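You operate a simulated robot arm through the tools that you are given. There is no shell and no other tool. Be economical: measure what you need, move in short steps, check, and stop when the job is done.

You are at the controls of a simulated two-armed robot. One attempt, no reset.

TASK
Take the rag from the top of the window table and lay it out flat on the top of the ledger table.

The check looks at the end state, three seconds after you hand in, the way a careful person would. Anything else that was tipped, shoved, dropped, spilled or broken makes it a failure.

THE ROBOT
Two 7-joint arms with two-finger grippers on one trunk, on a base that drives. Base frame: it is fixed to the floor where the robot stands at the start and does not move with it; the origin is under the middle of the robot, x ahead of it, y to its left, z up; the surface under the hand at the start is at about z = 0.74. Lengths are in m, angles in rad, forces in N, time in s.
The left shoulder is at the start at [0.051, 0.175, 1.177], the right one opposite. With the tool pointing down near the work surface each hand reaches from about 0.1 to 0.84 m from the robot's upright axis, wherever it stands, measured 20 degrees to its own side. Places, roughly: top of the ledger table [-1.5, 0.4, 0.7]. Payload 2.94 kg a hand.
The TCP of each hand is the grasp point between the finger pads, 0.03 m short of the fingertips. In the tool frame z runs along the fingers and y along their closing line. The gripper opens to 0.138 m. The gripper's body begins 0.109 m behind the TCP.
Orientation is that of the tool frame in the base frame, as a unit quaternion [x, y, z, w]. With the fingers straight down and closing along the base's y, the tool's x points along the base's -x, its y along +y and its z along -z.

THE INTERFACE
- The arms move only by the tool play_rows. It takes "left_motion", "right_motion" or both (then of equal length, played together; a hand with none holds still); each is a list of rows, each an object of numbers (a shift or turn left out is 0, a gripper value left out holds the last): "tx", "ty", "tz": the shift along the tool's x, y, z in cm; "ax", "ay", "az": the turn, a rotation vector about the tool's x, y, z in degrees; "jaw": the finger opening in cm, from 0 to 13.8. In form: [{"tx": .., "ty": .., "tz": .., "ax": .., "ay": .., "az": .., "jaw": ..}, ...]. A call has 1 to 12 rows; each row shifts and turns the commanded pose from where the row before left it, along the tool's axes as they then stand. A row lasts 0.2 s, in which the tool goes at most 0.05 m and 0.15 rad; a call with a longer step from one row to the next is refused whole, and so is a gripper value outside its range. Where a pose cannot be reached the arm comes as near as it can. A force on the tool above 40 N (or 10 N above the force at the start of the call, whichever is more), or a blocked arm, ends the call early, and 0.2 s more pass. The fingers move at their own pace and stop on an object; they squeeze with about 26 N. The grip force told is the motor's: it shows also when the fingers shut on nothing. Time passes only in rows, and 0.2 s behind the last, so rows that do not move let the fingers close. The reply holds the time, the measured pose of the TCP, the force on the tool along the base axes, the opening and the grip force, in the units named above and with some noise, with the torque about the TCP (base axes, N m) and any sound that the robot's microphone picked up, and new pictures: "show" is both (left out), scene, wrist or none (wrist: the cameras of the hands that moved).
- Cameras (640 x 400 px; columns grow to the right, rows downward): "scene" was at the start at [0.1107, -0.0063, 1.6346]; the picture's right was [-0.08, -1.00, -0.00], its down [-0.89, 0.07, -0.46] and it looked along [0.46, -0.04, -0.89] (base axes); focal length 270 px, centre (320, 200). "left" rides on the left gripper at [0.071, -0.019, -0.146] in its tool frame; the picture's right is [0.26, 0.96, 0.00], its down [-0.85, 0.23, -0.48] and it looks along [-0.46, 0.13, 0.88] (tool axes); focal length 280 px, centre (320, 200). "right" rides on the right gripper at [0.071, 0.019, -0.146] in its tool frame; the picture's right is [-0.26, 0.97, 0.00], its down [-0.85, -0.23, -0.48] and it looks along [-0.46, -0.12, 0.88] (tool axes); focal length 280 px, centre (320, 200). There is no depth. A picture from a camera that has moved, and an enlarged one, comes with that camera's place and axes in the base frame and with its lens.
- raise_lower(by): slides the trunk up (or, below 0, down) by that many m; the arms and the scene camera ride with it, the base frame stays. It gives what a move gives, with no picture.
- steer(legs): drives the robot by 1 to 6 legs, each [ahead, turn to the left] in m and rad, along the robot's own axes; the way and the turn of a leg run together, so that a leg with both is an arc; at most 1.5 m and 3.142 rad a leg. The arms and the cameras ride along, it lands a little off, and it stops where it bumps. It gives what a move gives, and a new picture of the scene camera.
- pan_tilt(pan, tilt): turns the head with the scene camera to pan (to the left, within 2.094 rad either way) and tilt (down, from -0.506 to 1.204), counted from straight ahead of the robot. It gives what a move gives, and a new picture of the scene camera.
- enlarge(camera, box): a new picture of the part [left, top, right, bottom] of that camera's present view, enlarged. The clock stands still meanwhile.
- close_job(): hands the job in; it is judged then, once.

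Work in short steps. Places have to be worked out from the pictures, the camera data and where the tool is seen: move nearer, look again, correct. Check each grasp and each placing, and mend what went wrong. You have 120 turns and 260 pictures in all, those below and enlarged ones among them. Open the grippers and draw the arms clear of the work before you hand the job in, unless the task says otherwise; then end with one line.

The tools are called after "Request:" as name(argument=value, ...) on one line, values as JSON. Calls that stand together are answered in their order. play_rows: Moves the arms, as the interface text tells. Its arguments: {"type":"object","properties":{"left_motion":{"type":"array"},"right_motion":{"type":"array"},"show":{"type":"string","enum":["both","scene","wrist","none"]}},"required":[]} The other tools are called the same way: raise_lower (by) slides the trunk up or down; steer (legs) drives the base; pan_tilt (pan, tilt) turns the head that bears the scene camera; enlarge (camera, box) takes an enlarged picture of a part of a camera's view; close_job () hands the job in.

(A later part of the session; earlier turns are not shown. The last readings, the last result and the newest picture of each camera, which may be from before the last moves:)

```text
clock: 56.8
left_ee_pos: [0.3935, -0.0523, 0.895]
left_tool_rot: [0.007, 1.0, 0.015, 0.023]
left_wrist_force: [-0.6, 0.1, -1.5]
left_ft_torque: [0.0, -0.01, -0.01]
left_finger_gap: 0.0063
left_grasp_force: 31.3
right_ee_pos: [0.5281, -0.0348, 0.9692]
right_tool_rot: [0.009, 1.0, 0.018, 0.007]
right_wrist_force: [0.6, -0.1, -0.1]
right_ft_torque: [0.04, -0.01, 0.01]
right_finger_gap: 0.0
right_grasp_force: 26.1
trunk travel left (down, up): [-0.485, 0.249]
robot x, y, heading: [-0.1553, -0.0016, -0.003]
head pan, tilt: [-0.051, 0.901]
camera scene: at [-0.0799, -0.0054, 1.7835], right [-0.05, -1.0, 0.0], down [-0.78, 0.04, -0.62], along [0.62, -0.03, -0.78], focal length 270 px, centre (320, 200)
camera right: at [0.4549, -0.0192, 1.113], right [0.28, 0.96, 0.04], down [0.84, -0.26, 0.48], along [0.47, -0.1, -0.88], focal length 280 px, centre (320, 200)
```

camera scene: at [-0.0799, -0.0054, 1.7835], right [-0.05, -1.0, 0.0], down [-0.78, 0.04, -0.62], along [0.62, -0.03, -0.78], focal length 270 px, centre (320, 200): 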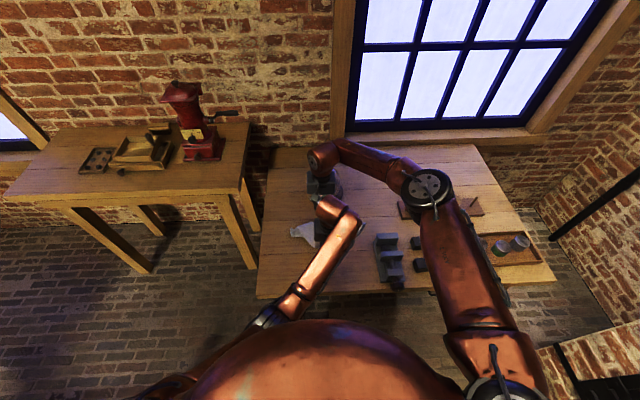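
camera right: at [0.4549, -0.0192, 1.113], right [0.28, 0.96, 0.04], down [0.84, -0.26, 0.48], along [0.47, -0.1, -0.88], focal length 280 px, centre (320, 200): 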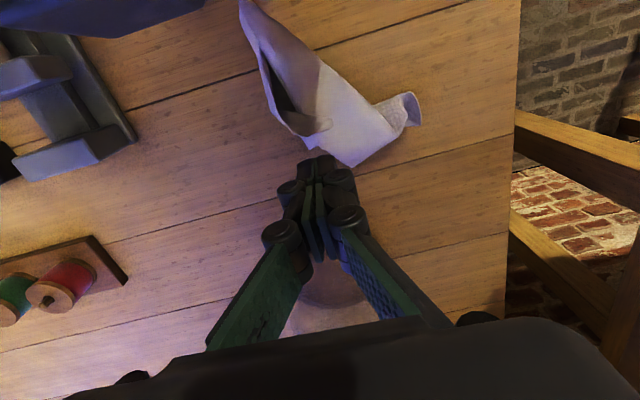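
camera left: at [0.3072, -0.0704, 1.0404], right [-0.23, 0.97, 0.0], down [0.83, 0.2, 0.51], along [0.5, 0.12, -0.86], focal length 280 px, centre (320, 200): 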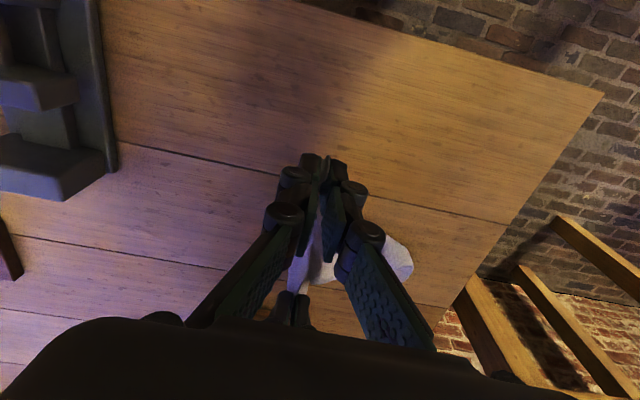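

Unloaded, but R slipped. The layout now makes sense: a simple triangle fold along P–Q with corner S on top near R, so I can lay it back down and flip the top corner over. I clear the right hand away first.

Request:
play_rows(right_motion=[{"tz": -3}, {"tz": -3}, {"tz": -3, "ty": -2}, {"ty": -4}, {"ty": -4}, {"ty": -4}, {"ty": -4}, {"ty": -4}, {"ty": -4}], show="scene")

```text
clock: 58.8
left_ee_pos: [0.3926, -0.0546, 0.8949]
left_tool_rot: [0.007, 1.0, 0.017, 0.023]
left_wrist_force: [0.0, -0.1, -0.5]
left_ft_torque: [0.02, -0.02, -0.01]
left_finger_gap: 0.0062
left_grasp_force: 23.3
right_ee_pos: [0.5186, -0.3024, 1.0466]
right_tool_rot: [0.009, 1.0, 0.018, 0.006]
right_wrist_force: [-0.5, 1.1, 1.0]
right_ft_torque: [0.05, -0.01, 0.03]
right_finger_gap: 0.0
right_grasp_force: 25.8
trunk travel left (down, up): [-0.485, 0.249]
robot x, y, heading: [-0.1595, 0.0005, -0.006]
head pan, tilt: [-0.051, 0.901]
camera scene: at [-0.0801, -0.0079, 1.7836], right [-0.05, -1.0, 0.0], down [-0.78, 0.04, -0.62], along [0.62, -0.03, -0.78], focal length 270 px, centre (320, 200)
```

scene: 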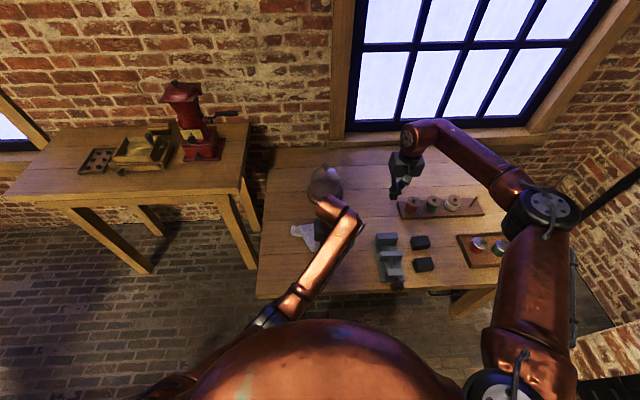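

Lay Q back down, drawing it a little to the near right, levelling the tool, then release and rise.

Request:
play_rows(left_motion=[{"ax": 1.9, "ay": 2.6}, {"tz": 2.4, "tx": 0.7, "ty": -0.7}, {"tz": 2.4, "tx": 0.7, "ty": -0.7}, {"tz": 2.4, "tx": 0.7, "ty": -0.7}, {"tz": 2.4, "tx": 0.7, "ty": -0.7}, {"tz": 2.2, "tx": 0.7, "ty": -0.7}, {"jaw": 4}, {}, {"tz": -2}, {"tz": -4}, {"tz": -4}, {"tz": -4}], show="none")

Request:
play_rows(left_motion=[{"ty": 4.5}, {"ty": 4.5}, {"ty": 4.5}, {"ty": 4.5}, {"ty": 4.5}, {"ty": 4.5}, {"ty": 4.5}], show="none")

Request:
enlarge(camera="scene", box=[270, 190, 350, 260])

```text
clock: 60.1
left_ee_pos: [0.4052, -0.0025, 0.7889]
left_tool_rot: [-0.022, 0.998, 0.049, 0.024]
left_wrist_force: [0.8, -0.4, -0.9]
left_ft_torque: [0.04, 0.01, -0.03]
left_finger_gap: 0.0055
left_grasp_force: 33.0
right_ee_pos: [0.5191, -0.3005, 1.0475]
right_tool_rot: [0.009, 1.0, 0.016, 0.006]
right_wrist_force: [-0.6, -0.2, 0.7]
right_ft_torque: [0.0, 0.0, 0.0]
right_finger_gap: 0.0
right_grasp_force: 25.5
trunk travel left (down, up): [-0.485, 0.249]
robot x, y, heading: [-0.1558, 0.0015, -0.011]
head pan, tilt: [-0.051, 0.901]
stopped in row 6 (left hand): the arm was blocked; the commanded pose is now the measured one
```

```text
clock: 61.7
left_ee_pos: [0.3871, 0.3081, 0.8184]
left_tool_rot: [-0.02, 0.998, 0.048, 0.024]
left_wrist_force: [0.8, 1.1, 0.2]
left_ft_torque: [0.04, 0.03, -0.02]
left_finger_gap: 0.0049
left_grasp_force: 31.6
right_ee_pos: [0.5184, -0.2999, 1.048]
right_tool_rot: [0.008, 1.0, 0.017, 0.007]
right_wrist_force: [-0.1, -0.3, 0.2]
right_ft_torque: [-0.01, 0.02, 0.02]
right_finger_gap: 0.0
right_grasp_force: 26.1
trunk travel left (down, up): [-0.485, 0.249]
robot x, y, heading: [-0.1544, -0.0035, -0.007]
head pan, tilt: [-0.051, 0.901]
```

```text
5.71 times, centred on (310, 225) of scene
camera zoom: at [-0.0805, -0.0041, 1.7836], right [-0.05, -1.0, 0.0], down [-0.78, 0.04, -0.62], along [0.62, -0.03, -0.78], focal length 1543 px, centre (377, 57)
```

zoom: 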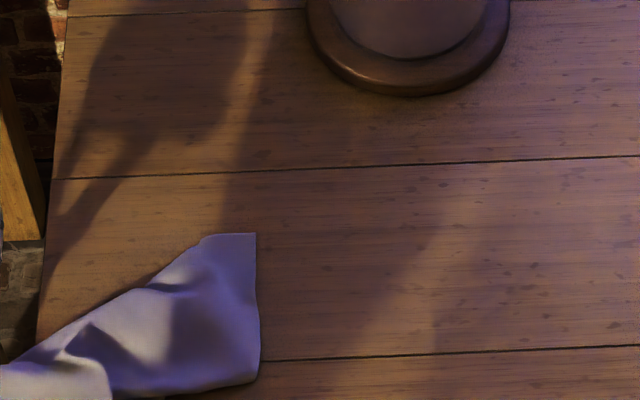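

The left arm was blocked before releasing, so it dragged the rag leftward, still held. I check the view before anything else.

Request:
enlarge(camera="scene", box=[200, 170, 360, 290])

Request:
enlarge(camera="left", box=[0, 0, 640, 400])

```text
3.33 times, centred on (280, 230) of scene
camera zoom: at [-0.0805, -0.0041, 1.7836], right [-0.05, -1.0, 0.0], down [-0.78, 0.04, -0.62], along [0.62, -0.03, -0.78], focal length 900 px, centre (453, 100)
```

zoom: 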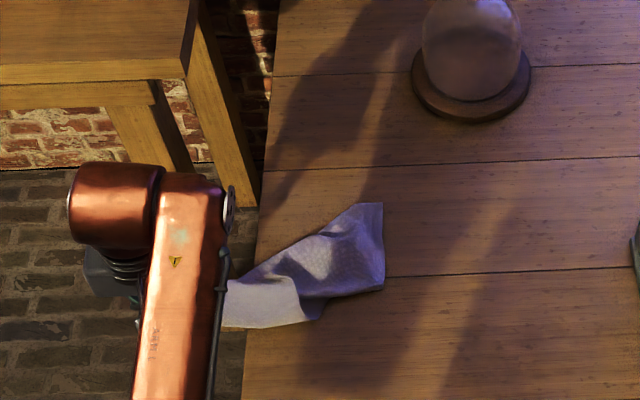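

```text
1.00 times, centred on (320, 200) of left (not enlarged: the box is as wide or as high as the picture)
camera zoom: at [0.3112, 0.2709, 0.958], right [-0.3, 0.95, 0.08], down [0.82, 0.22, 0.54], along [0.49, 0.23, -0.84], focal length 280 px, centre (320, 200)
```

zoom: 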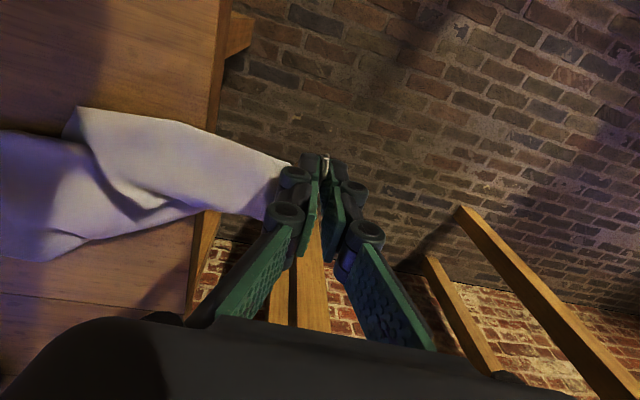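

The trailing end now shows two corners. I zoom in on them.

Request:
enlarge(camera="scene", box=[250, 215, 310, 260])

```text
8.89 times, centred on (280, 238) of scene
camera zoom: at [-0.0805, -0.0041, 1.7836], right [-0.05, -1.0, 0.0], down [-0.78, 0.04, -0.62], along [0.62, -0.03, -0.78], focal length 2400 px, centre (676, -133)
```

zoom: 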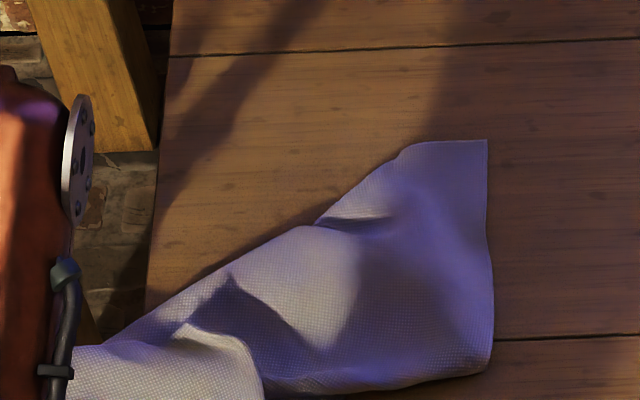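

C1 ≈ (0.576, 0.061) is a sharp true corner, and the hands would be well apart. I drive forward 8 cm so that the right arm can reach it comfortably.

Request:
steer(legs=[[0.08, 0]])

Request:
enlarge(camera="scene", box=[220, 200, 340, 290])

```text
clock: 62.8
left_ee_pos: [0.4661, 0.3057, 0.8203]
left_tool_rot: [-0.02, 0.998, 0.047, 0.025]
left_wrist_force: [1.0, 0.4, -1.2]
left_ft_torque: [-0.03, 0.07, 0.0]
left_finger_gap: 0.006
left_grasp_force: 27.6
right_ee_pos: [0.5977, -0.303, 1.0512]
right_tool_rot: [0.011, 1.0, 0.017, 0.01]
right_wrist_force: [0.5, -0.9, 0.3]
right_ft_torque: [0.05, 0.06, 0.02]
right_finger_gap: 0.0
right_grasp_force: 25.7
trunk travel left (down, up): [-0.485, 0.249]
robot x, y, heading: [-0.073, -0.0016, -0.005]
head pan, tilt: [-0.051, 0.901]
camera scene: at [0.0258, -0.0065, 1.7843], right [-0.06, -1.0, 0.0], down [-0.79, 0.04, -0.61], along [0.61, -0.03, -0.79], focal length 270 px, centre (320, 200)
```

scene: 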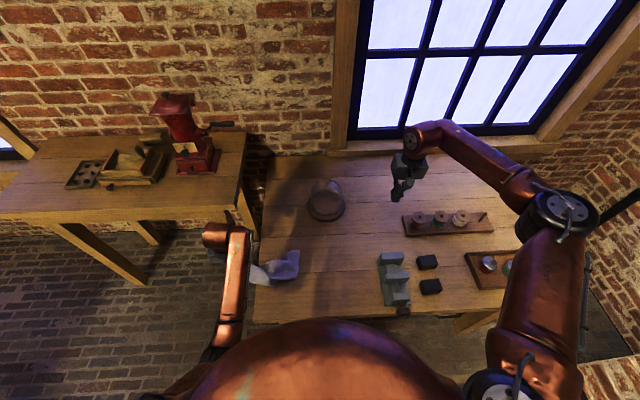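

```text
4.44 times, centred on (280, 245) of scene
camera zoom: at [0.0258, -0.0065, 1.7843], right [-0.06, -1.0, 0.0], down [-0.79, 0.04, -0.61], along [0.61, -0.03, -0.79], focal length 1200 px, centre (498, 0)
```

zoom: 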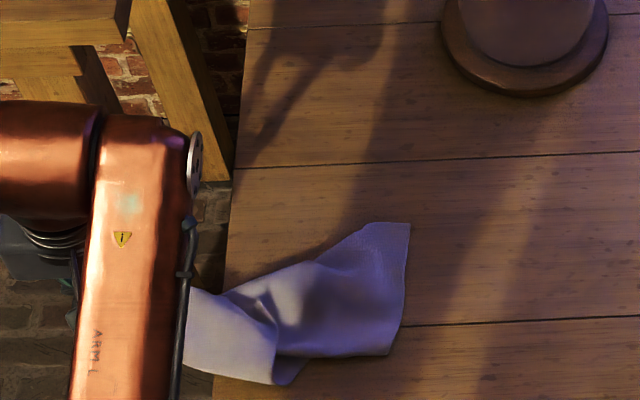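

C1 is now at about (0.564, 0.053). I bring the right hand above it with the jaws at 4 cm.

Request:
play_rows(right_motion=[{"ax": 1.9, "ay": 1.1, "jaw": 4}, {"tx": 0.55, "ty": 4.1}, {"tx": 0.55, "ty": 4.1}, {"tx": 0.55, "ty": 4.1}, {"tx": 0.55, "ty": 4.1}, {"tx": 0.55, "ty": 4.1}, {"tx": 0.55, "ty": 4.1}, {"tx": 0.55, "ty": 4.1}, {"tx": 0.55, "ty": 4.1}, {"tx": 0.5, "ty": 4.0}, {"tz": 4}, {"tz": 4}])

```text
clock: 65.4
left_ee_pos: [0.4555, 0.3056, 0.8255]
left_tool_rot: [-0.021, 0.998, 0.047, 0.031]
left_wrist_force: [-0.2, -1.0, 2.7]
left_ft_torque: [-0.03, 0.0, -0.01]
left_finger_gap: 0.002
left_grasp_force: 23.9
right_ee_pos: [0.542, 0.0686, 0.9759]
right_tool_rot: [0.01, 1.0, 0.001, 0.006]
right_wrist_force: [-0.6, 0.8, 0.7]
right_ft_torque: [-0.03, 0.03, -0.03]
right_finger_gap: 0.04
right_grasp_force: 0.0
trunk travel left (down, up): [-0.485, 0.249]
robot x, y, heading: [-0.0666, 0.0021, -0.011]
head pan, tilt: [-0.051, 0.901]
camera scene: at [0.0032, -0.0043, 1.7835], right [-0.05, -1.0, 0.0], down [-0.78, 0.04, -0.62], along [0.62, -0.03, -0.78], focal length 270 px, centre (320, 200)
camera right: at [0.4705, 0.0882, 1.121], right [0.28, 0.96, 0.0], down [0.84, -0.25, 0.49], along [0.47, -0.13, -0.87], focal length 280 px, centre (320, 200)
```

scene: 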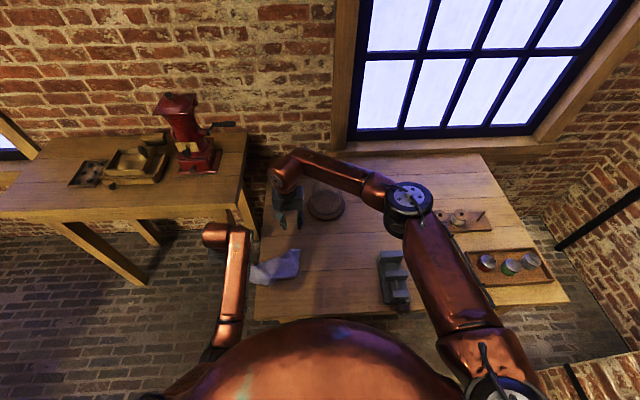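
right: 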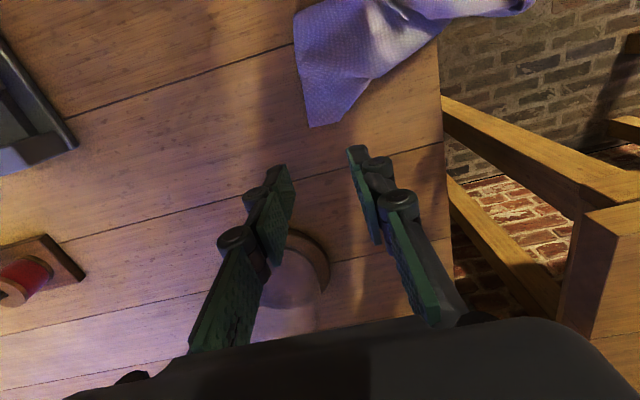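

C1 confirmed at (0.561, 0.050). I descend to just above it, aiming to centre the jaws at y 0.062.

Request:
play_rows(right_motion=[{"tx": -0.2, "ty": -0.6, "tz": 4}, {"tz": 4.5}, {"tz": 4.5}, {"tz": 4}, {}], show="wrist")

```text
clock: 66.6
left_ee_pos: [0.4555, 0.305, 0.8252]
left_tool_rot: [-0.02, 0.998, 0.047, 0.032]
left_wrist_force: [-0.1, 1.1, -0.1]
left_ft_torque: [0.06, 0.04, 0.0]
left_finger_gap: 0.0043
left_grasp_force: 31.1
right_ee_pos: [0.5465, 0.0614, 0.8093]
right_tool_rot: [0.011, 1.0, 0.001, 0.007]
right_wrist_force: [-0.4, -0.5, 0.4]
right_ft_torque: [-0.01, 0.01, 0.0]
right_finger_gap: 0.0399
right_grasp_force: 0.0
trunk travel left (down, up): [-0.485, 0.249]
robot x, y, heading: [-0.0714, -0.0025, -0.008]
head pan, tilt: [-0.051, 0.901]
camera right: at [0.4743, 0.0821, 0.9529], right [0.28, 0.96, 0.01], down [0.84, -0.25, 0.49], along [0.47, -0.13, -0.87], focal length 280 px, centre (320, 200)
```

right: 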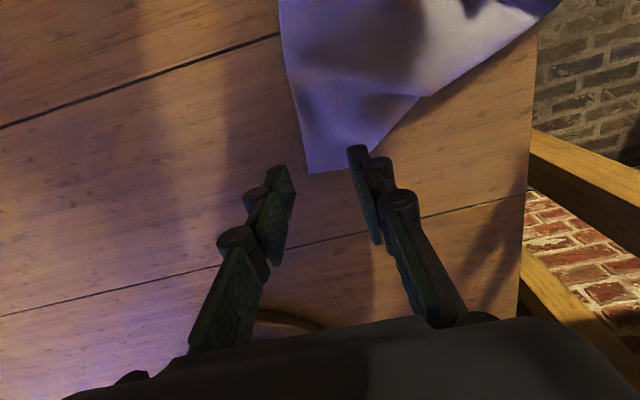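

Corner lies between the fingers; I go 1 cm deeper onto the cloth and down to contact.

Request:
play_rows(right_motion=[{"tx": 1.0, "tz": 1.5}, {"tz": 1.3}, {"tz": 0.6}, {"tz": 0.4}, {"tz": 0.2}, {}], show="wrist")

```text
clock: 68.0
left_ee_pos: [0.4557, 0.3053, 0.8268]
left_tool_rot: [-0.021, 0.998, 0.047, 0.032]
left_wrist_force: [-0.1, -0.5, -2.1]
left_ft_torque: [-0.02, 0.01, 0.0]
left_finger_gap: 0.0053
left_grasp_force: 28.3
right_ee_pos: [0.5378, 0.0609, 0.7698]
right_tool_rot: [0.01, 1.0, 0.001, 0.007]
right_wrist_force: [1.4, -0.5, 10.7]
right_ft_torque: [0.29, -0.02, -0.01]
right_finger_gap: 0.0405
right_grasp_force: 0.3
trunk travel left (down, up): [-0.485, 0.249]
robot x, y, heading: [-0.0724, 0.0038, -0.004]
head pan, tilt: [-0.051, 0.901]
camera right: at [0.4652, 0.0824, 0.9143], right [0.28, 0.96, 0.01], down [0.84, -0.25, 0.49], along [0.47, -0.13, -0.87], focal length 280 px, centre (320, 200)
```

right: 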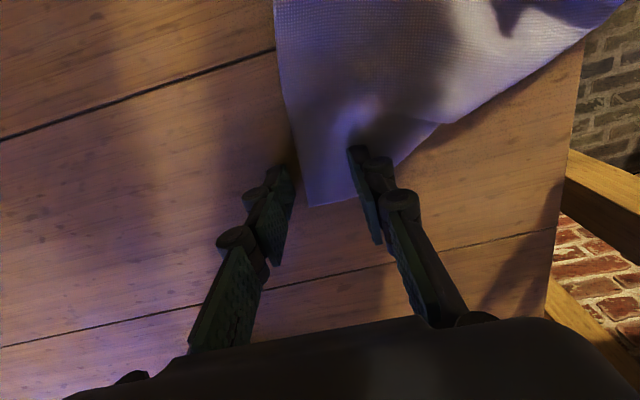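

Good contact (≈10 N), inner finger pressing about 3 cm inside the edge. Close the right jaws.

Request:
play_rows(right_motion=[{"jaw": 2}, {"jaw": 0}, {}, {}, {}, {}], show="wrist")

```text
clock: 69.4
left_ee_pos: [0.4549, 0.3056, 0.8246]
left_tool_rot: [-0.021, 0.998, 0.047, 0.032]
left_wrist_force: [0.4, 0.9, -1.1]
left_ft_torque: [-0.08, 0.04, -0.01]
left_finger_gap: 0.0056
left_grasp_force: 32.0
right_ee_pos: [0.5375, 0.0616, 0.7692]
right_tool_rot: [0.01, 1.0, 0.001, 0.007]
right_wrist_force: [-0.9, 0.3, 1.2]
right_ft_torque: [-0.02, -0.02, -0.01]
right_finger_gap: 0.0043
right_grasp_force: 21.7
trunk travel left (down, up): [-0.485, 0.249]
robot x, y, heading: [-0.072, 0.0004, -0.004]
head pan, tilt: [-0.051, 0.901]
camera right: at [0.4652, 0.0821, 0.9132], right [0.28, 0.96, 0.01], down [0.84, -0.25, 0.49], along [0.47, -0.13, -0.87], focal length 280 px, centre (320, 200)
```

right: 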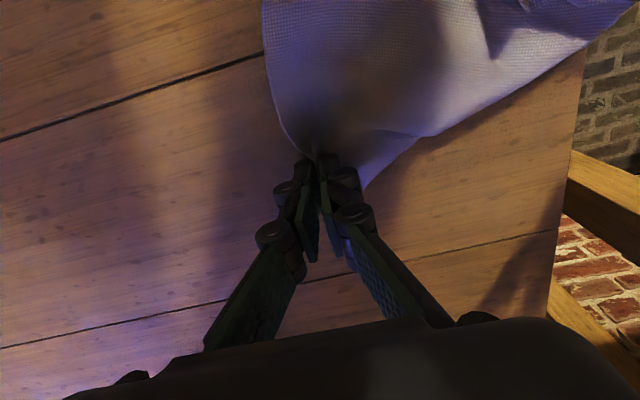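

Lift the right level with the left, then both together, drawing them slightly closer for slack.

Request:
play_rows(left_motion=[{}, {}, {}, {}, {"tz": -1.5, "ty": -0.4}, {"tz": -1.5, "ty": -0.4}, {"tz": -1.5, "ty": -0.4}, {"tz": -1.5, "ty": -0.4}, {"tz": -1.5}, {"tz": -1.5}, {}, {}], right_motion=[{"tz": -1, "tx": 0.3}, {"tz": -1.5, "tx": 0.5}, {"tz": -1.5, "tx": 0.5}, {"tz": -1.5, "tx": 0.5}, {"tz": -1.5, "tx": 0.5}, {"tz": -1.5, "tx": 0.5}, {"tz": -1.5}, {"tz": -1.5}, {"tz": -1.5}, {"tz": -1.5}, {}, {}])

```text
clock: 72.2
left_ee_pos: [0.4544, 0.3154, 0.9252]
left_tool_rot: [-0.033, 0.996, 0.072, 0.038]
left_wrist_force: [1.6, -1.7, 0.8]
left_ft_torque: [0.12, 0.1, 0.01]
left_finger_gap: 0.0017
left_grasp_force: 20.2
right_ee_pos: [0.5075, 0.0604, 0.9123]
right_tool_rot: [0.011, 1.0, 0.001, 0.006]
right_wrist_force: [-0.8, 0.4, -0.2]
right_ft_torque: [-0.02, 0.04, -0.02]
right_finger_gap: 0.0032
right_grasp_force: 22.4
trunk travel left (down, up): [-0.485, 0.249]
robot x, y, heading: [-0.0704, -0.0031, -0.006]
head pan, tilt: [-0.051, 0.901]
stopped in row 12 (left hand): the arm was blocked; the commanded pose is now the measured one
camera scene: at [0.0021, -0.0051, 1.7836], right [-0.06, -1.0, 0.0], down [-0.78, 0.04, -0.62], along [0.62, -0.03, -0.78], focal length 270 px, centre (320, 200)
camera right: at [0.4361, 0.0811, 1.0564], right [0.28, 0.96, 0.01], down [0.84, -0.25, 0.49], along [0.47, -0.13, -0.87], focal length 280 px, centre (320, 200)
camera left: at [0.3753, 0.2697, 1.0602], right [-0.33, 0.94, 0.11], down [0.79, 0.21, 0.57], along [0.51, 0.28, -0.81], focal length 280 px, centre (320, 200)
```

scene: 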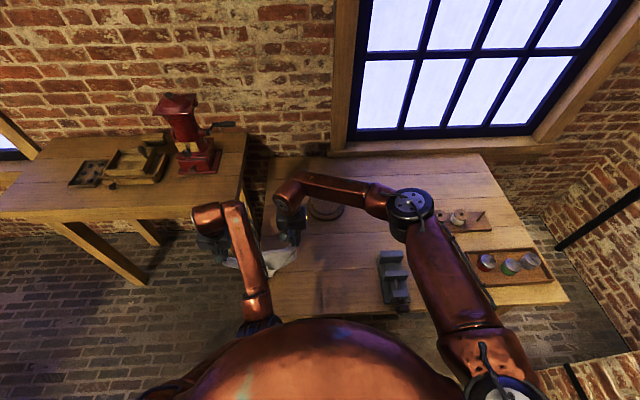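
right: 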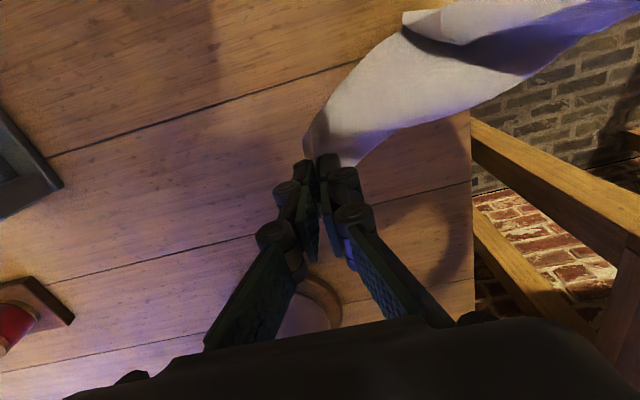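
left: 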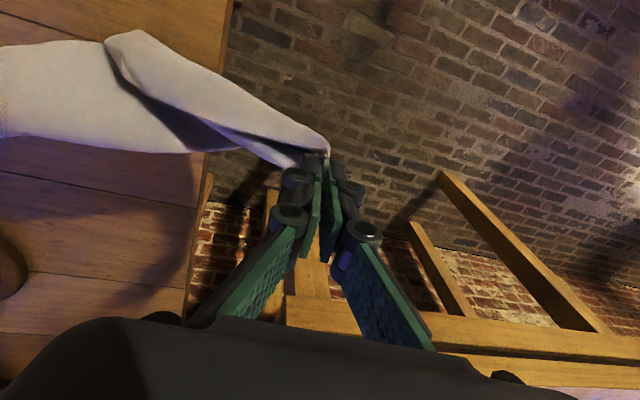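

The left elbow is against the body, but both hands hold. I bring the right hand 3 cm nearer for slack and then raise the trunk to see how it hangs.

Request:
play_rows(right_motion=[{"ty": 1, "tz": -0.5}, {"ty": 1, "tz": -0.5}, {"ty": 1}, {}], show="none")

Request:
raise_lower(by=0.2)

Request:
pan_tilt(pan=0.2, tilt=1.05)

Request:
enlarge(camera="scene", box=[220, 120, 420, 270])

```text
clock: 73.2
left_ee_pos: [0.454, 0.3152, 0.9252]
left_tool_rot: [-0.033, 0.996, 0.072, 0.038]
left_wrist_force: [0.0, -0.2, -1.9]
left_ft_torque: [0.02, -0.02, 0.03]
left_finger_gap: 0.0024
left_grasp_force: 22.7
right_ee_pos: [0.5081, 0.0908, 0.9233]
right_tool_rot: [0.01, 1.0, 0.001, 0.007]
right_wrist_force: [0.1, -0.6, 3.4]
right_ft_torque: [0.15, -0.07, -0.02]
right_finger_gap: 0.002
right_grasp_force: 29.0
trunk travel left (down, up): [-0.485, 0.249]
robot x, y, heading: [-0.0736, 0.0004, -0.005]
head pan, tilt: [-0.051, 0.901]
```

```text
clock: 75.3
left_ee_pos: [0.4538, 0.3123, 1.1234]
left_tool_rot: [-0.032, 0.996, 0.071, 0.037]
left_wrist_force: [0.1, 0.0, -1.3]
left_ft_torque: [-0.05, -0.04, -0.02]
left_finger_gap: 0.0013
left_grasp_force: 21.0
right_ee_pos: [0.509, 0.0913, 1.1233]
right_tool_rot: [0.009, 1.0, 0.001, 0.006]
right_wrist_force: [-0.1, -0.2, -1.3]
right_ft_torque: [-0.06, -0.01, -0.04]
right_finger_gap: 0.0029
right_grasp_force: 22.4
trunk travel left (down, up): [-0.685, 0.049]
robot x, y, heading: [-0.0699, -0.0004, -0.005]
head pan, tilt: [-0.051, 0.901]
```

```text
clock: 76.1
left_ee_pos: [0.4529, 0.3127, 1.1245]
left_tool_rot: [-0.032, 0.996, 0.07, 0.037]
left_wrist_force: [0.2, 0.3, -0.3]
left_ft_torque: [-0.03, -0.01, 0.0]
left_finger_gap: 0.0005
left_grasp_force: 20.1
right_ee_pos: [0.5093, 0.0902, 1.1234]
right_tool_rot: [0.01, 1.0, 0.001, 0.006]
right_wrist_force: [-0.7, -3.2, 1.0]
right_ft_torque: [0.6, 0.02, 0.06]
right_finger_gap: 0.0029
right_grasp_force: 31.8
trunk travel left (down, up): [-0.685, 0.049]
robot x, y, heading: [-0.0714, 0.0007, -0.003]
head pan, tilt: [0.201, 1.051]
camera scene: at [-0.0257, 0.012, 1.9726], right [0.19, -0.98, 0.0], down [-0.85, -0.17, -0.5], along [0.49, 0.1, -0.87], focal length 270 px, centre (320, 200)
```

scene: 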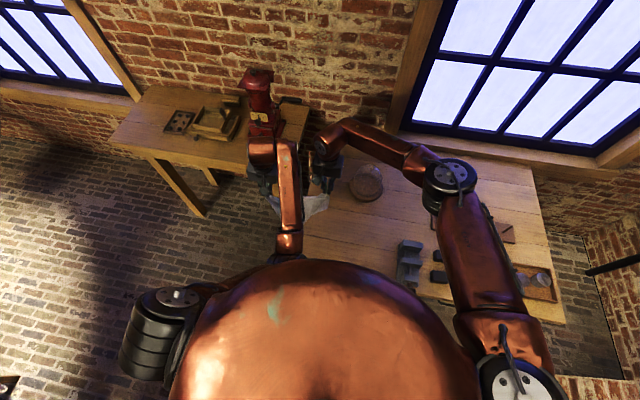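

```text
2.67 times, centred on (320, 195) of scene
camera zoom: at [-0.0257, 0.012, 1.9726], right [0.19, -0.98, 0.0], down [-0.85, -0.17, -0.5], along [0.49, 0.1, -0.87], focal length 720 px, centre (320, 213)
```

zoom: 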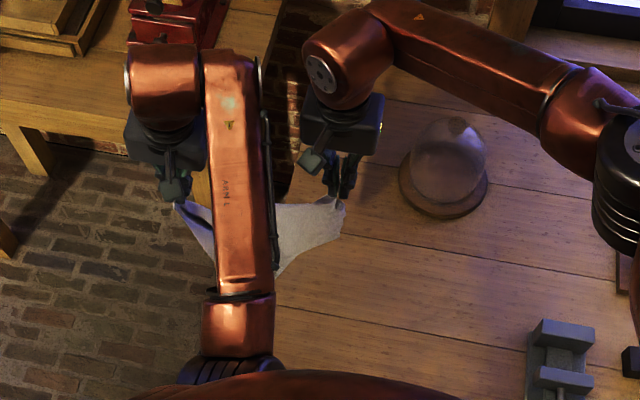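

Both corners held, rag hanging between. I look through the wrist cameras.

Request:
enlarge(camera="right", box=[0, 0, 640, 400])

Request:
enlarge(camera="left", box=[0, 0, 640, 400])

```text
1.00 times, centred on (320, 200) of right (not enlarged: the box is as wide or as high as the picture)
camera zoom: at [0.4364, 0.1115, 1.2664], right [0.28, 0.96, 0.01], down [0.84, -0.25, 0.49], along [0.47, -0.13, -0.87], focal length 280 px, centre (320, 200)
```

zoom: 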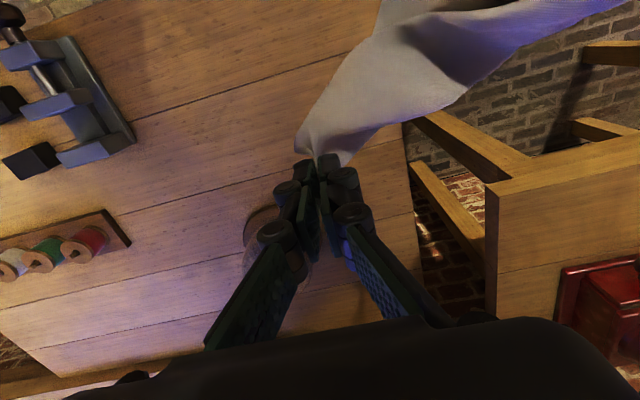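

```text
1.00 times, centred on (320, 200) of left (not enlarged: the box is as wide or as high as the picture)
camera zoom: at [0.3747, 0.2678, 1.2589], right [-0.33, 0.94, 0.11], down [0.8, 0.21, 0.57], along [0.51, 0.27, -0.82], focal length 280 px, centre (320, 200)
```

zoom: 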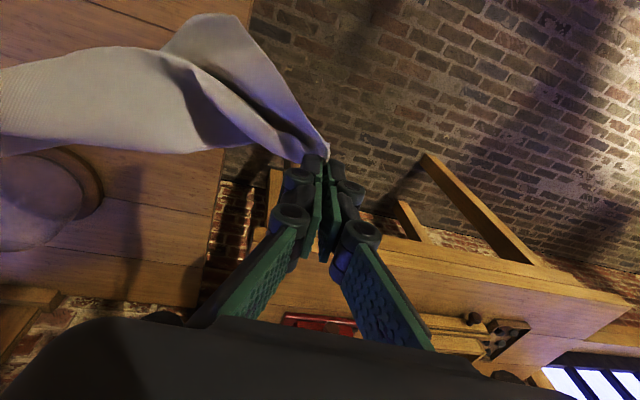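

It appears to be held along a long edge. I back away from the window table to have room and see the hang better.

Request:
steer(legs=[[-0.35, 0]])

Request:
play_rows(left_motion=[{"tx": -2}, {"tx": -2}, {"tx": -2}, {"tx": -2}, {"ty": -1.5}, {"ty": -1.5}, {"ty": -1.5}, {"ty": -1.5}, {"ty": -1.5}, {"ty": -1.5}], right_motion=[{"tx": -2}, {"tx": -2}, {"tx": -1}, {}, {"ty": -1.5}, {"ty": -1.5}, {"ty": -1.5}, {"ty": -1.5}, {"ty": -1.5}, {"ty": -1.5}])

```text
clock: 78.4
left_ee_pos: [0.106, 0.3115, 1.1219]
left_tool_rot: [-0.029, 0.996, 0.069, 0.037]
left_wrist_force: [0.7, 0.1, -1.6]
left_ft_torque: [-0.02, 0.02, 0.01]
left_finger_gap: 0.0044
left_grasp_force: 27.4
right_ee_pos: [0.1606, 0.0891, 1.1226]
right_tool_rot: [0.013, 1.0, 0.002, 0.007]
right_wrist_force: [0.5, -0.3, 1.6]
right_ft_torque: [-0.04, 0.01, -0.02]
right_finger_gap: 0.0008
right_grasp_force: 19.5
trunk travel left (down, up): [-0.685, 0.049]
robot x, y, heading: [-0.4207, 0.0031, -0.008]
head pan, tilt: [0.201, 1.051]
camera scene: at [-0.3748, 0.0144, 1.9726], right [0.19, -0.98, 0.0], down [-0.85, -0.16, -0.5], along [0.49, 0.09, -0.87], focal length 270 px, centre (320, 200)
```

scene: 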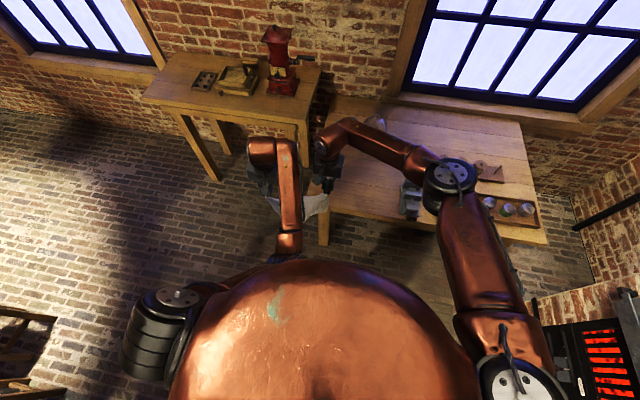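

```text
clock: 80.6
left_ee_pos: [0.1934, 0.2259, 1.118]
left_tool_rot: [-0.028, 0.996, 0.07, 0.037]
left_wrist_force: [-0.2, 0.7, -1.9]
left_ft_torque: [0.02, 0.0, -0.01]
left_finger_gap: 0.004
left_grasp_force: 27.9
right_ee_pos: [0.2076, -0.0027, 1.1246]
right_tool_rot: [0.013, 1.0, 0.001, 0.006]
right_wrist_force: [-0.6, -0.2, 1.3]
right_ft_torque: [-0.22, 0.0, 0.0]
right_finger_gap: 0.0017
right_grasp_force: 19.1
trunk travel left (down, up): [-0.685, 0.049]
robot x, y, heading: [-0.4175, 0.004, -0.012]
head pan, tilt: [0.201, 1.051]
camera scene: at [-0.3747, 0.0122, 1.9726], right [0.19, -0.98, 0.0], down [-0.85, -0.16, -0.5], along [0.49, 0.1, -0.87], focal length 270 px, centre (320, 200)
camera right: at [0.1359, 0.0181, 1.2675], right [0.29, 0.96, 0.01], down [0.84, -0.25, 0.49], along [0.47, -0.13, -0.87], focal length 280 px, centre (320, 200)
camera left: at [0.1139, 0.1813, 1.2537], right [-0.32, 0.94, 0.11], down [0.8, 0.2, 0.57], along [0.51, 0.27, -0.81], focal length 280 px, centre (320, 200)
```

scene: 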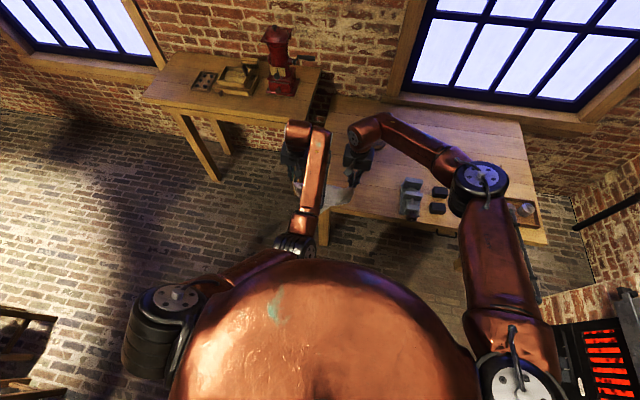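
right: 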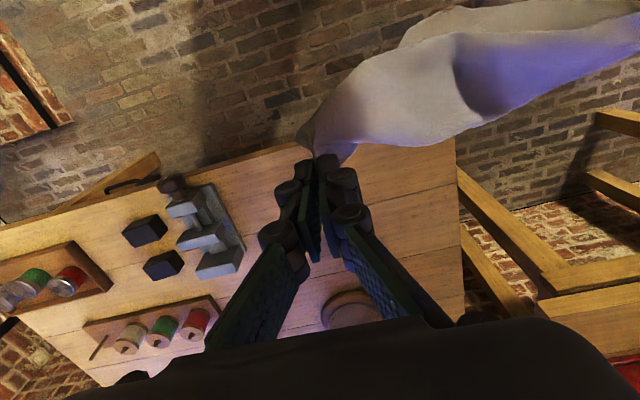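
left: 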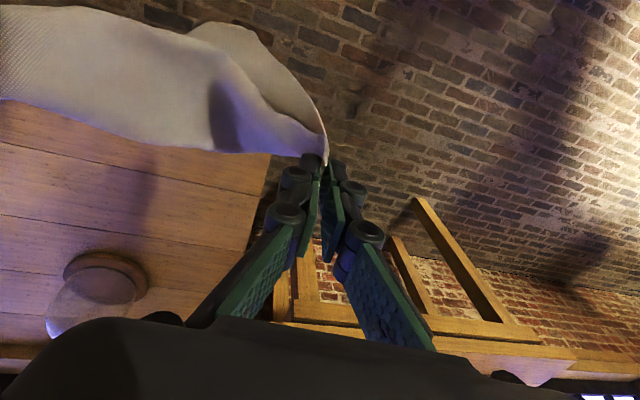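

Request:
enlarge(camera="scene", box=[260, 130, 400, 230])

Request:
enlarge(camera="right", box=[280, 0, 640, 180])

```text
4.00 times, centred on (330, 180) of scene
camera zoom: at [-0.3747, 0.0122, 1.9726], right [0.19, -0.98, 0.0], down [-0.85, -0.16, -0.5], along [0.49, 0.1, -0.87], focal length 1080 px, centre (280, 280)
```

zoom: 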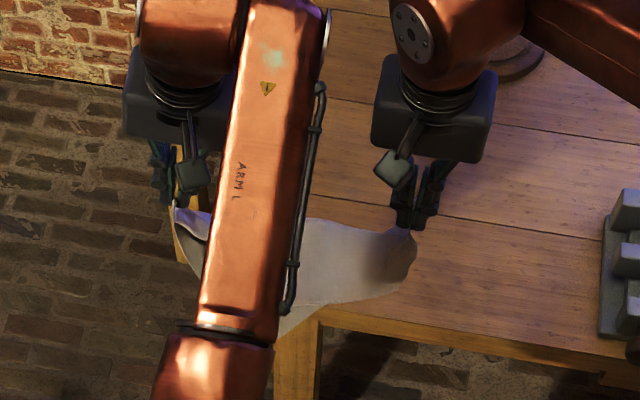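

```text
1.78 times, centred on (460, 90) of right
camera zoom: at [0.1359, 0.0181, 1.2675], right [0.29, 0.96, 0.01], down [0.84, -0.25, 0.49], along [0.47, -0.13, -0.87], focal length 498 px, centre (71, 396)
```

zoom: 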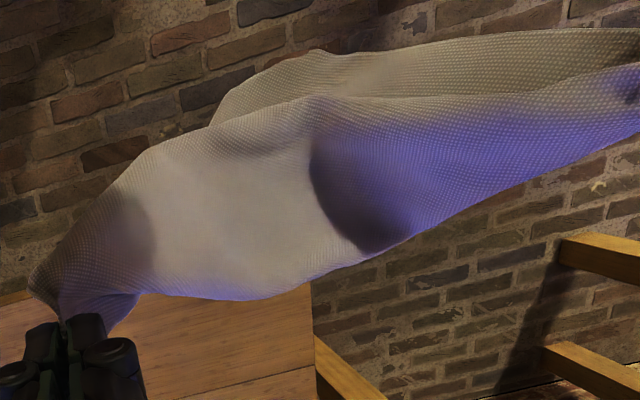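

Its exact fold is hard to tell, but it is secure. I'll carry it to the ledger table's free short end (y≈-0.15), approaching via the open floor: back out diagonally, then straight back.

Request:
steer(legs=[[0, 0.98], [-0.85, 0], [0, -0.97]])

Request:
pan_tilt(pan=2.09, tilt=0.7)

```text
clock: 90.1
left_ee_pos: [-0.3203, -0.5061, 1.117]
left_tool_rot: [-0.009, 0.997, 0.069, 0.039]
left_wrist_force: [-0.6, -0.1, -2.3]
left_ft_torque: [0.0, 0.02, 0.02]
left_finger_gap: 0.0014
left_grasp_force: 22.0
right_ee_pos: [-0.3139, -0.7349, 1.1239]
right_tool_rot: [0.033, 0.999, 0.001, 0.006]
right_wrist_force: [-0.5, -0.9, 1.0]
right_ft_torque: [0.18, 0.02, -0.01]
right_finger_gap: 0.0003
right_grasp_force: 22.0
trunk travel left (down, up): [-0.685, 0.049]
robot x, y, heading: [-0.9428, -0.7057, -0.047]
head pan, tilt: [0.201, 1.051]
camera scene: at [-0.8957, -0.696, 1.9726], right [0.15, -0.99, 0.0], down [-0.86, -0.13, -0.5], along [0.49, 0.07, -0.87], focal length 270 px, centre (320, 200)
```

scene: 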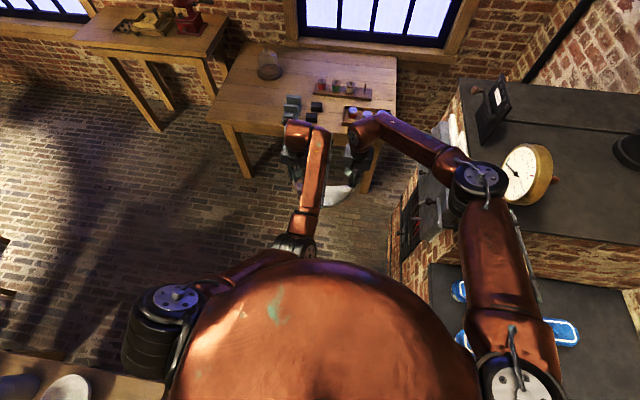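

```text
clock: 92.0
left_ee_pos: [-0.3192, -0.5075, 1.1183]
left_tool_rot: [-0.008, 0.997, 0.069, 0.039]
left_wrist_force: [0.2, 0.4, -0.8]
left_ft_torque: [-0.02, -0.02, 0.03]
left_finger_gap: 0.0035
left_grasp_force: 34.2
right_ee_pos: [-0.3136, -0.7362, 1.1239]
right_tool_rot: [0.033, 0.999, 0.001, 0.006]
right_wrist_force: [-0.4, 2.3, -0.7]
right_ft_torque: [-0.05, 0.02, 0.0]
right_finger_gap: 0.0055
right_grasp_force: 35.0
trunk travel left (down, up): [-0.685, 0.049]
robot x, y, heading: [-0.945, -0.7037, -0.054]
head pan, tilt: [2.089, 0.7]
camera scene: at [-0.9996, -0.6303, 1.9995], right [0.89, 0.45, 0.0], down [0.29, -0.58, -0.77], along [-0.34, 0.68, -0.64], focal length 270 px, centre (320, 200)
```

scene: 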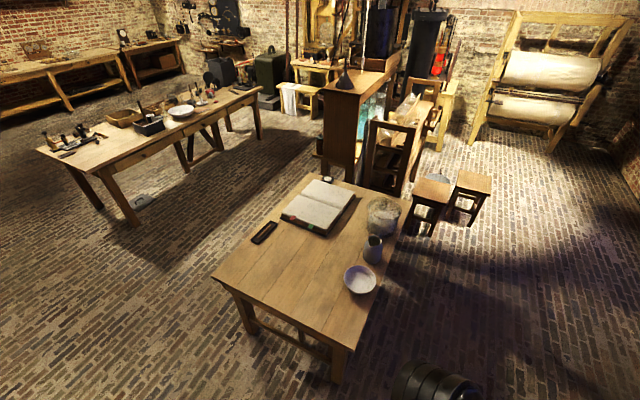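

Clear view: the ledger table's near end is empty (free area about x -1.85…-1.3, y -0.13…0.17+). I back up 0.6 m and turn left to face it.

Request:
steer(legs=[[-0.6, 0], [0, 1.62]])

Request:
pan_tilt(pan=0, tilt=1.0)

```text
clock: 99.3
left_ee_pos: [-1.7742, -0.0622, 1.1184]
left_tool_rot: [0.731, -0.677, -0.076, 0.024]
left_wrist_force: [-0.3, 1.2, 4.3]
left_ft_torque: [0.03, 0.19, -0.03]
left_finger_gap: 0.0
left_grasp_force: 22.6
right_ee_pos: [-1.5489, -0.0439, 1.1233]
right_tool_rot: [-0.705, 0.709, 0.005, 0.003]
right_wrist_force: [-2.2, -1.3, -0.3]
right_ft_torque: [-0.01, -0.13, 0.02]
right_finger_gap: 0.0016
right_grasp_force: 19.8
trunk travel left (down, up): [-0.685, 0.049]
robot x, y, heading: [-1.5389, -0.6743, 1.579]
head pan, tilt: [2.089, 0.7]
camera scene: at [-1.6131, -0.7358, 1.9995], right [-0.5, 0.86, 0.0], down [0.56, 0.32, -0.77], along [-0.66, -0.38, -0.64], focal length 270 px, centre (320, 200)
```

scene: 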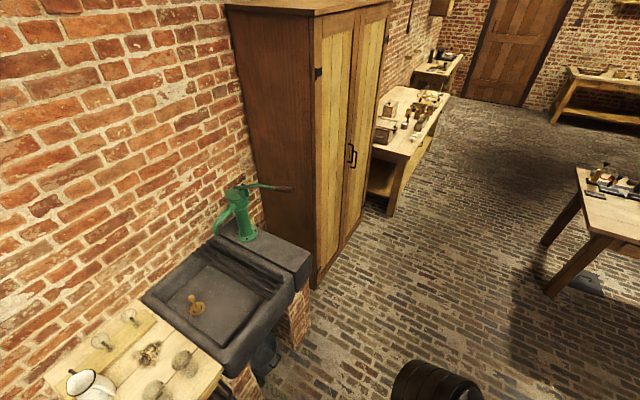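

```text
clock: 101.3
left_ee_pos: [-1.7759, -0.0636, 1.1177]
left_tool_rot: [0.732, -0.677, -0.075, 0.024]
left_wrist_force: [0.1, -0.2, 0.5]
left_ft_torque: [-0.02, 0.01, -0.03]
left_finger_gap: 0.0034
left_grasp_force: 22.7
right_ee_pos: [-1.5484, -0.0436, 1.1233]
right_tool_rot: [-0.705, 0.71, 0.005, 0.004]
right_wrist_force: [1.2, -1.3, 1.7]
right_ft_torque: [0.0, 0.03, 0.0]
right_finger_gap: 0.0004
right_grasp_force: 20.7
trunk travel left (down, up): [-0.685, 0.049]
robot x, y, heading: [-1.5375, -0.6717, 1.579]
head pan, tilt: [0.0, 1.0]
camera scene: at [-1.5404, -0.6233, 1.976], right [1.0, 0.01, 0.0], down [0.01, -0.84, -0.54], along [-0.01, 0.54, -0.84], focal length 270 px, centre (320, 200)
```

scene: 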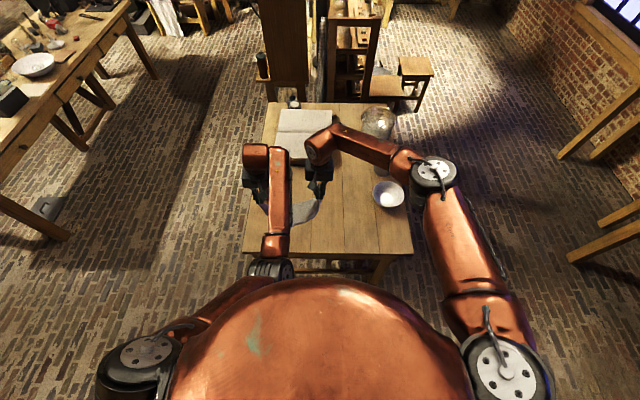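

I'm facing the table's free end with the rag still held. A closer look at the hang before laying.

Request:
enlarge(camera="scene", box=[230, 140, 370, 240])

Request:
enlarge(camera="left", box=[0, 0, 640, 400])

Request:
enlarge(camera="right", box=[0, 0, 640, 400])

```text
4.00 times, centred on (300, 190) of scene
camera zoom: at [-1.5404, -0.6233, 1.976], right [1.0, 0.01, 0.0], down [0.01, -0.84, -0.54], along [-0.01, 0.54, -0.84], focal length 1080 px, centre (400, 240)
```

zoom: 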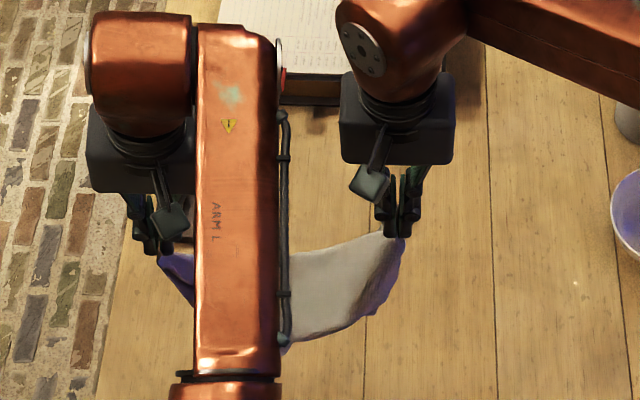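

```text
1.00 times, centred on (320, 200) of left (not enlarged: the box is as wide or as high as the picture)
camera zoom: at [-1.7305, -0.1425, 1.2533], right [-0.93, -0.34, 0.11], down [-0.22, 0.79, 0.57], along [-0.28, 0.51, -0.82], focal length 280 px, centre (320, 200)
```

zoom: 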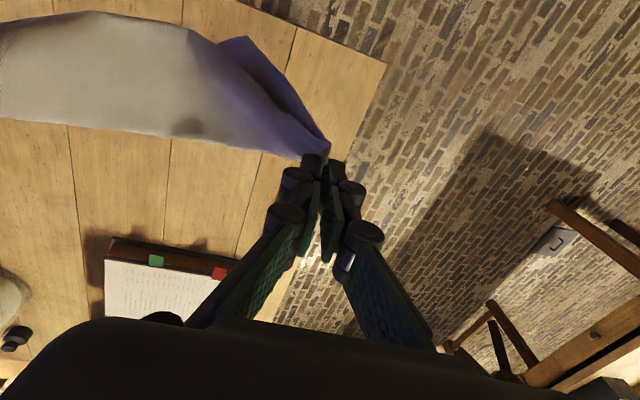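

```text
1.00 times, centred on (320, 200) of right (not enlarged: the box is as wide or as high as the picture)
camera zoom: at [-1.5674, -0.1165, 1.2675], right [-0.96, 0.27, 0.01], down [0.24, 0.84, 0.49], along [0.13, 0.47, -0.87], focal length 280 px, centre (320, 200)
```

zoom: 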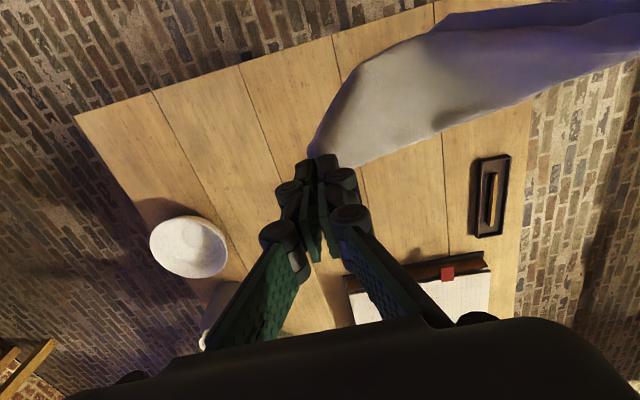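

I test by spreading the hands gently 4 cm, watching force, to see whether the top line is a taut edge or a sagging diagonal.

Request:
play_rows(right_motion=[{"ty": -0.8}, {"ty": -0.8}, {"ty": -0.8}, {"ty": -0.8}, {"ty": -0.8}, {}], show="wrist")

Request:
enlarge(camera="scene", box=[230, 140, 370, 240])

```text
clock: 102.7
left_ee_pos: [-1.7756, -0.0642, 1.1183]
left_tool_rot: [0.731, -0.677, -0.076, 0.023]
left_wrist_force: [0.1, -1.5, 0.6]
left_ft_torque: [0.02, 0.03, 0.03]
left_finger_gap: 0.0035
left_grasp_force: 22.7
right_ee_pos: [-1.5111, -0.0433, 1.1251]
right_tool_rot: [-0.704, 0.71, 0.005, 0.004]
right_wrist_force: [-0.2, -0.3, -1.5]
right_ft_torque: [-0.02, 0.01, 0.0]
right_finger_gap: 0.0048
right_grasp_force: 26.1
trunk travel left (down, up): [-0.685, 0.049]
robot x, y, heading: [-1.5357, -0.6726, 1.579]
head pan, tilt: [0.0, 1.0]
camera right: at [-1.5305, -0.1163, 1.2685], right [-0.96, 0.27, 0.01], down [0.24, 0.84, 0.49], along [0.13, 0.47, -0.87], focal length 280 px, centre (320, 200)
```

right: 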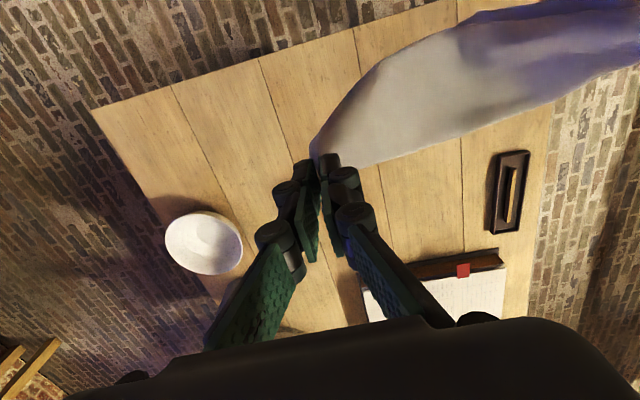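

```text
4.00 times, centred on (300, 190) of scene
camera zoom: at [-1.5406, -0.6233, 1.976], right [1.0, 0.01, 0.0], down [0.01, -0.84, -0.54], along [0.0, 0.54, -0.84], focal length 1080 px, centre (400, 240)
```

zoom: 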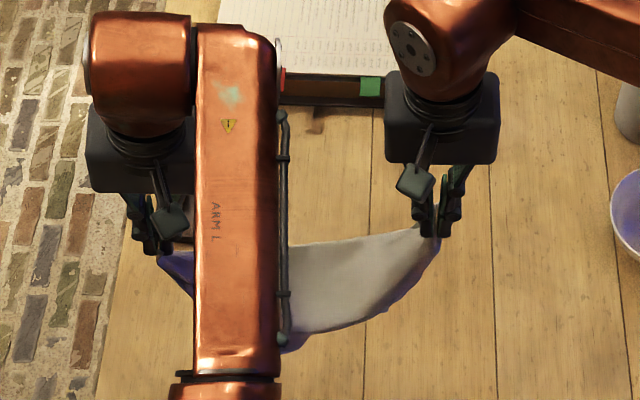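

No tension yet at 26.5 cm. Spread a further 5 cm carefully.

Request:
play_rows(right_motion=[{"ty": -0.8}, {"ty": -0.8}, {"ty": -0.8}, {"ty": -0.8}, {"ty": -0.8}, {"ty": -0.8}, {}], show="wrist")

Request:
enlarge(camera="scene", box=[230, 140, 370, 240])

```text
clock: 104.3
left_ee_pos: [-1.7757, -0.0635, 1.1174]
left_tool_rot: [0.731, -0.677, -0.075, 0.024]
left_wrist_force: [0.9, 0.5, 0.7]
left_ft_torque: [0.02, 0.0, 0.01]
left_finger_gap: 0.0038
left_grasp_force: 22.7
right_ee_pos: [-1.4608, -0.0446, 1.1229]
right_tool_rot: [-0.704, 0.71, 0.005, 0.004]
right_wrist_force: [0.9, 0.1, -1.3]
right_ft_torque: [0.03, -0.23, -0.04]
right_finger_gap: 0.0013
right_grasp_force: 20.3
trunk travel left (down, up): [-0.685, 0.049]
robot x, y, heading: [-1.5355, -0.6726, 1.581]
head pan, tilt: [0.0, 1.0]
camera right: at [-1.4805, -0.1169, 1.2671], right [-0.96, 0.27, 0.01], down [0.24, 0.84, 0.49], along [0.13, 0.47, -0.87], focal length 280 px, centre (320, 200)
```

right: 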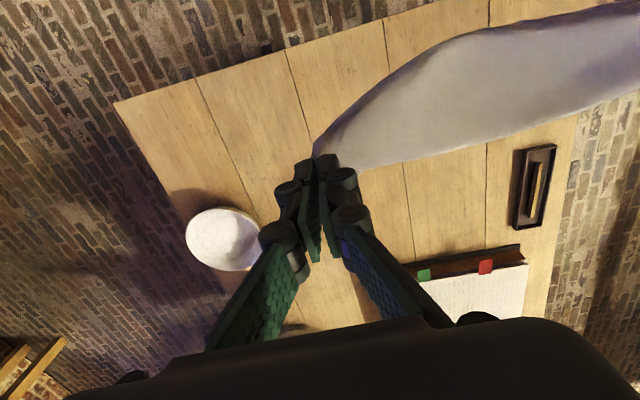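

```text
4.00 times, centred on (300, 190) of scene
camera zoom: at [-1.5406, -0.6233, 1.976], right [1.0, 0.01, 0.0], down [0.01, -0.84, -0.54], along [0.0, 0.54, -0.84], focal length 1080 px, centre (400, 240)
```

zoom: 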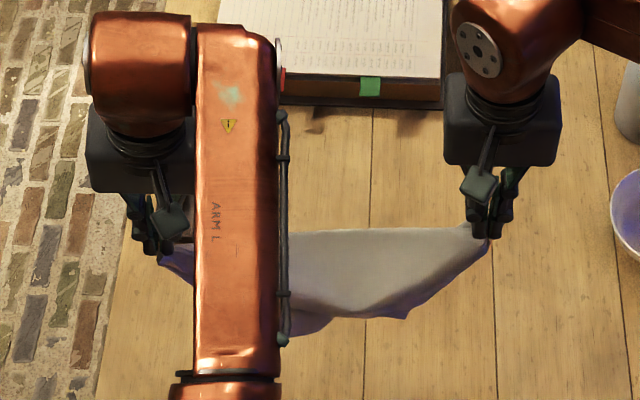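

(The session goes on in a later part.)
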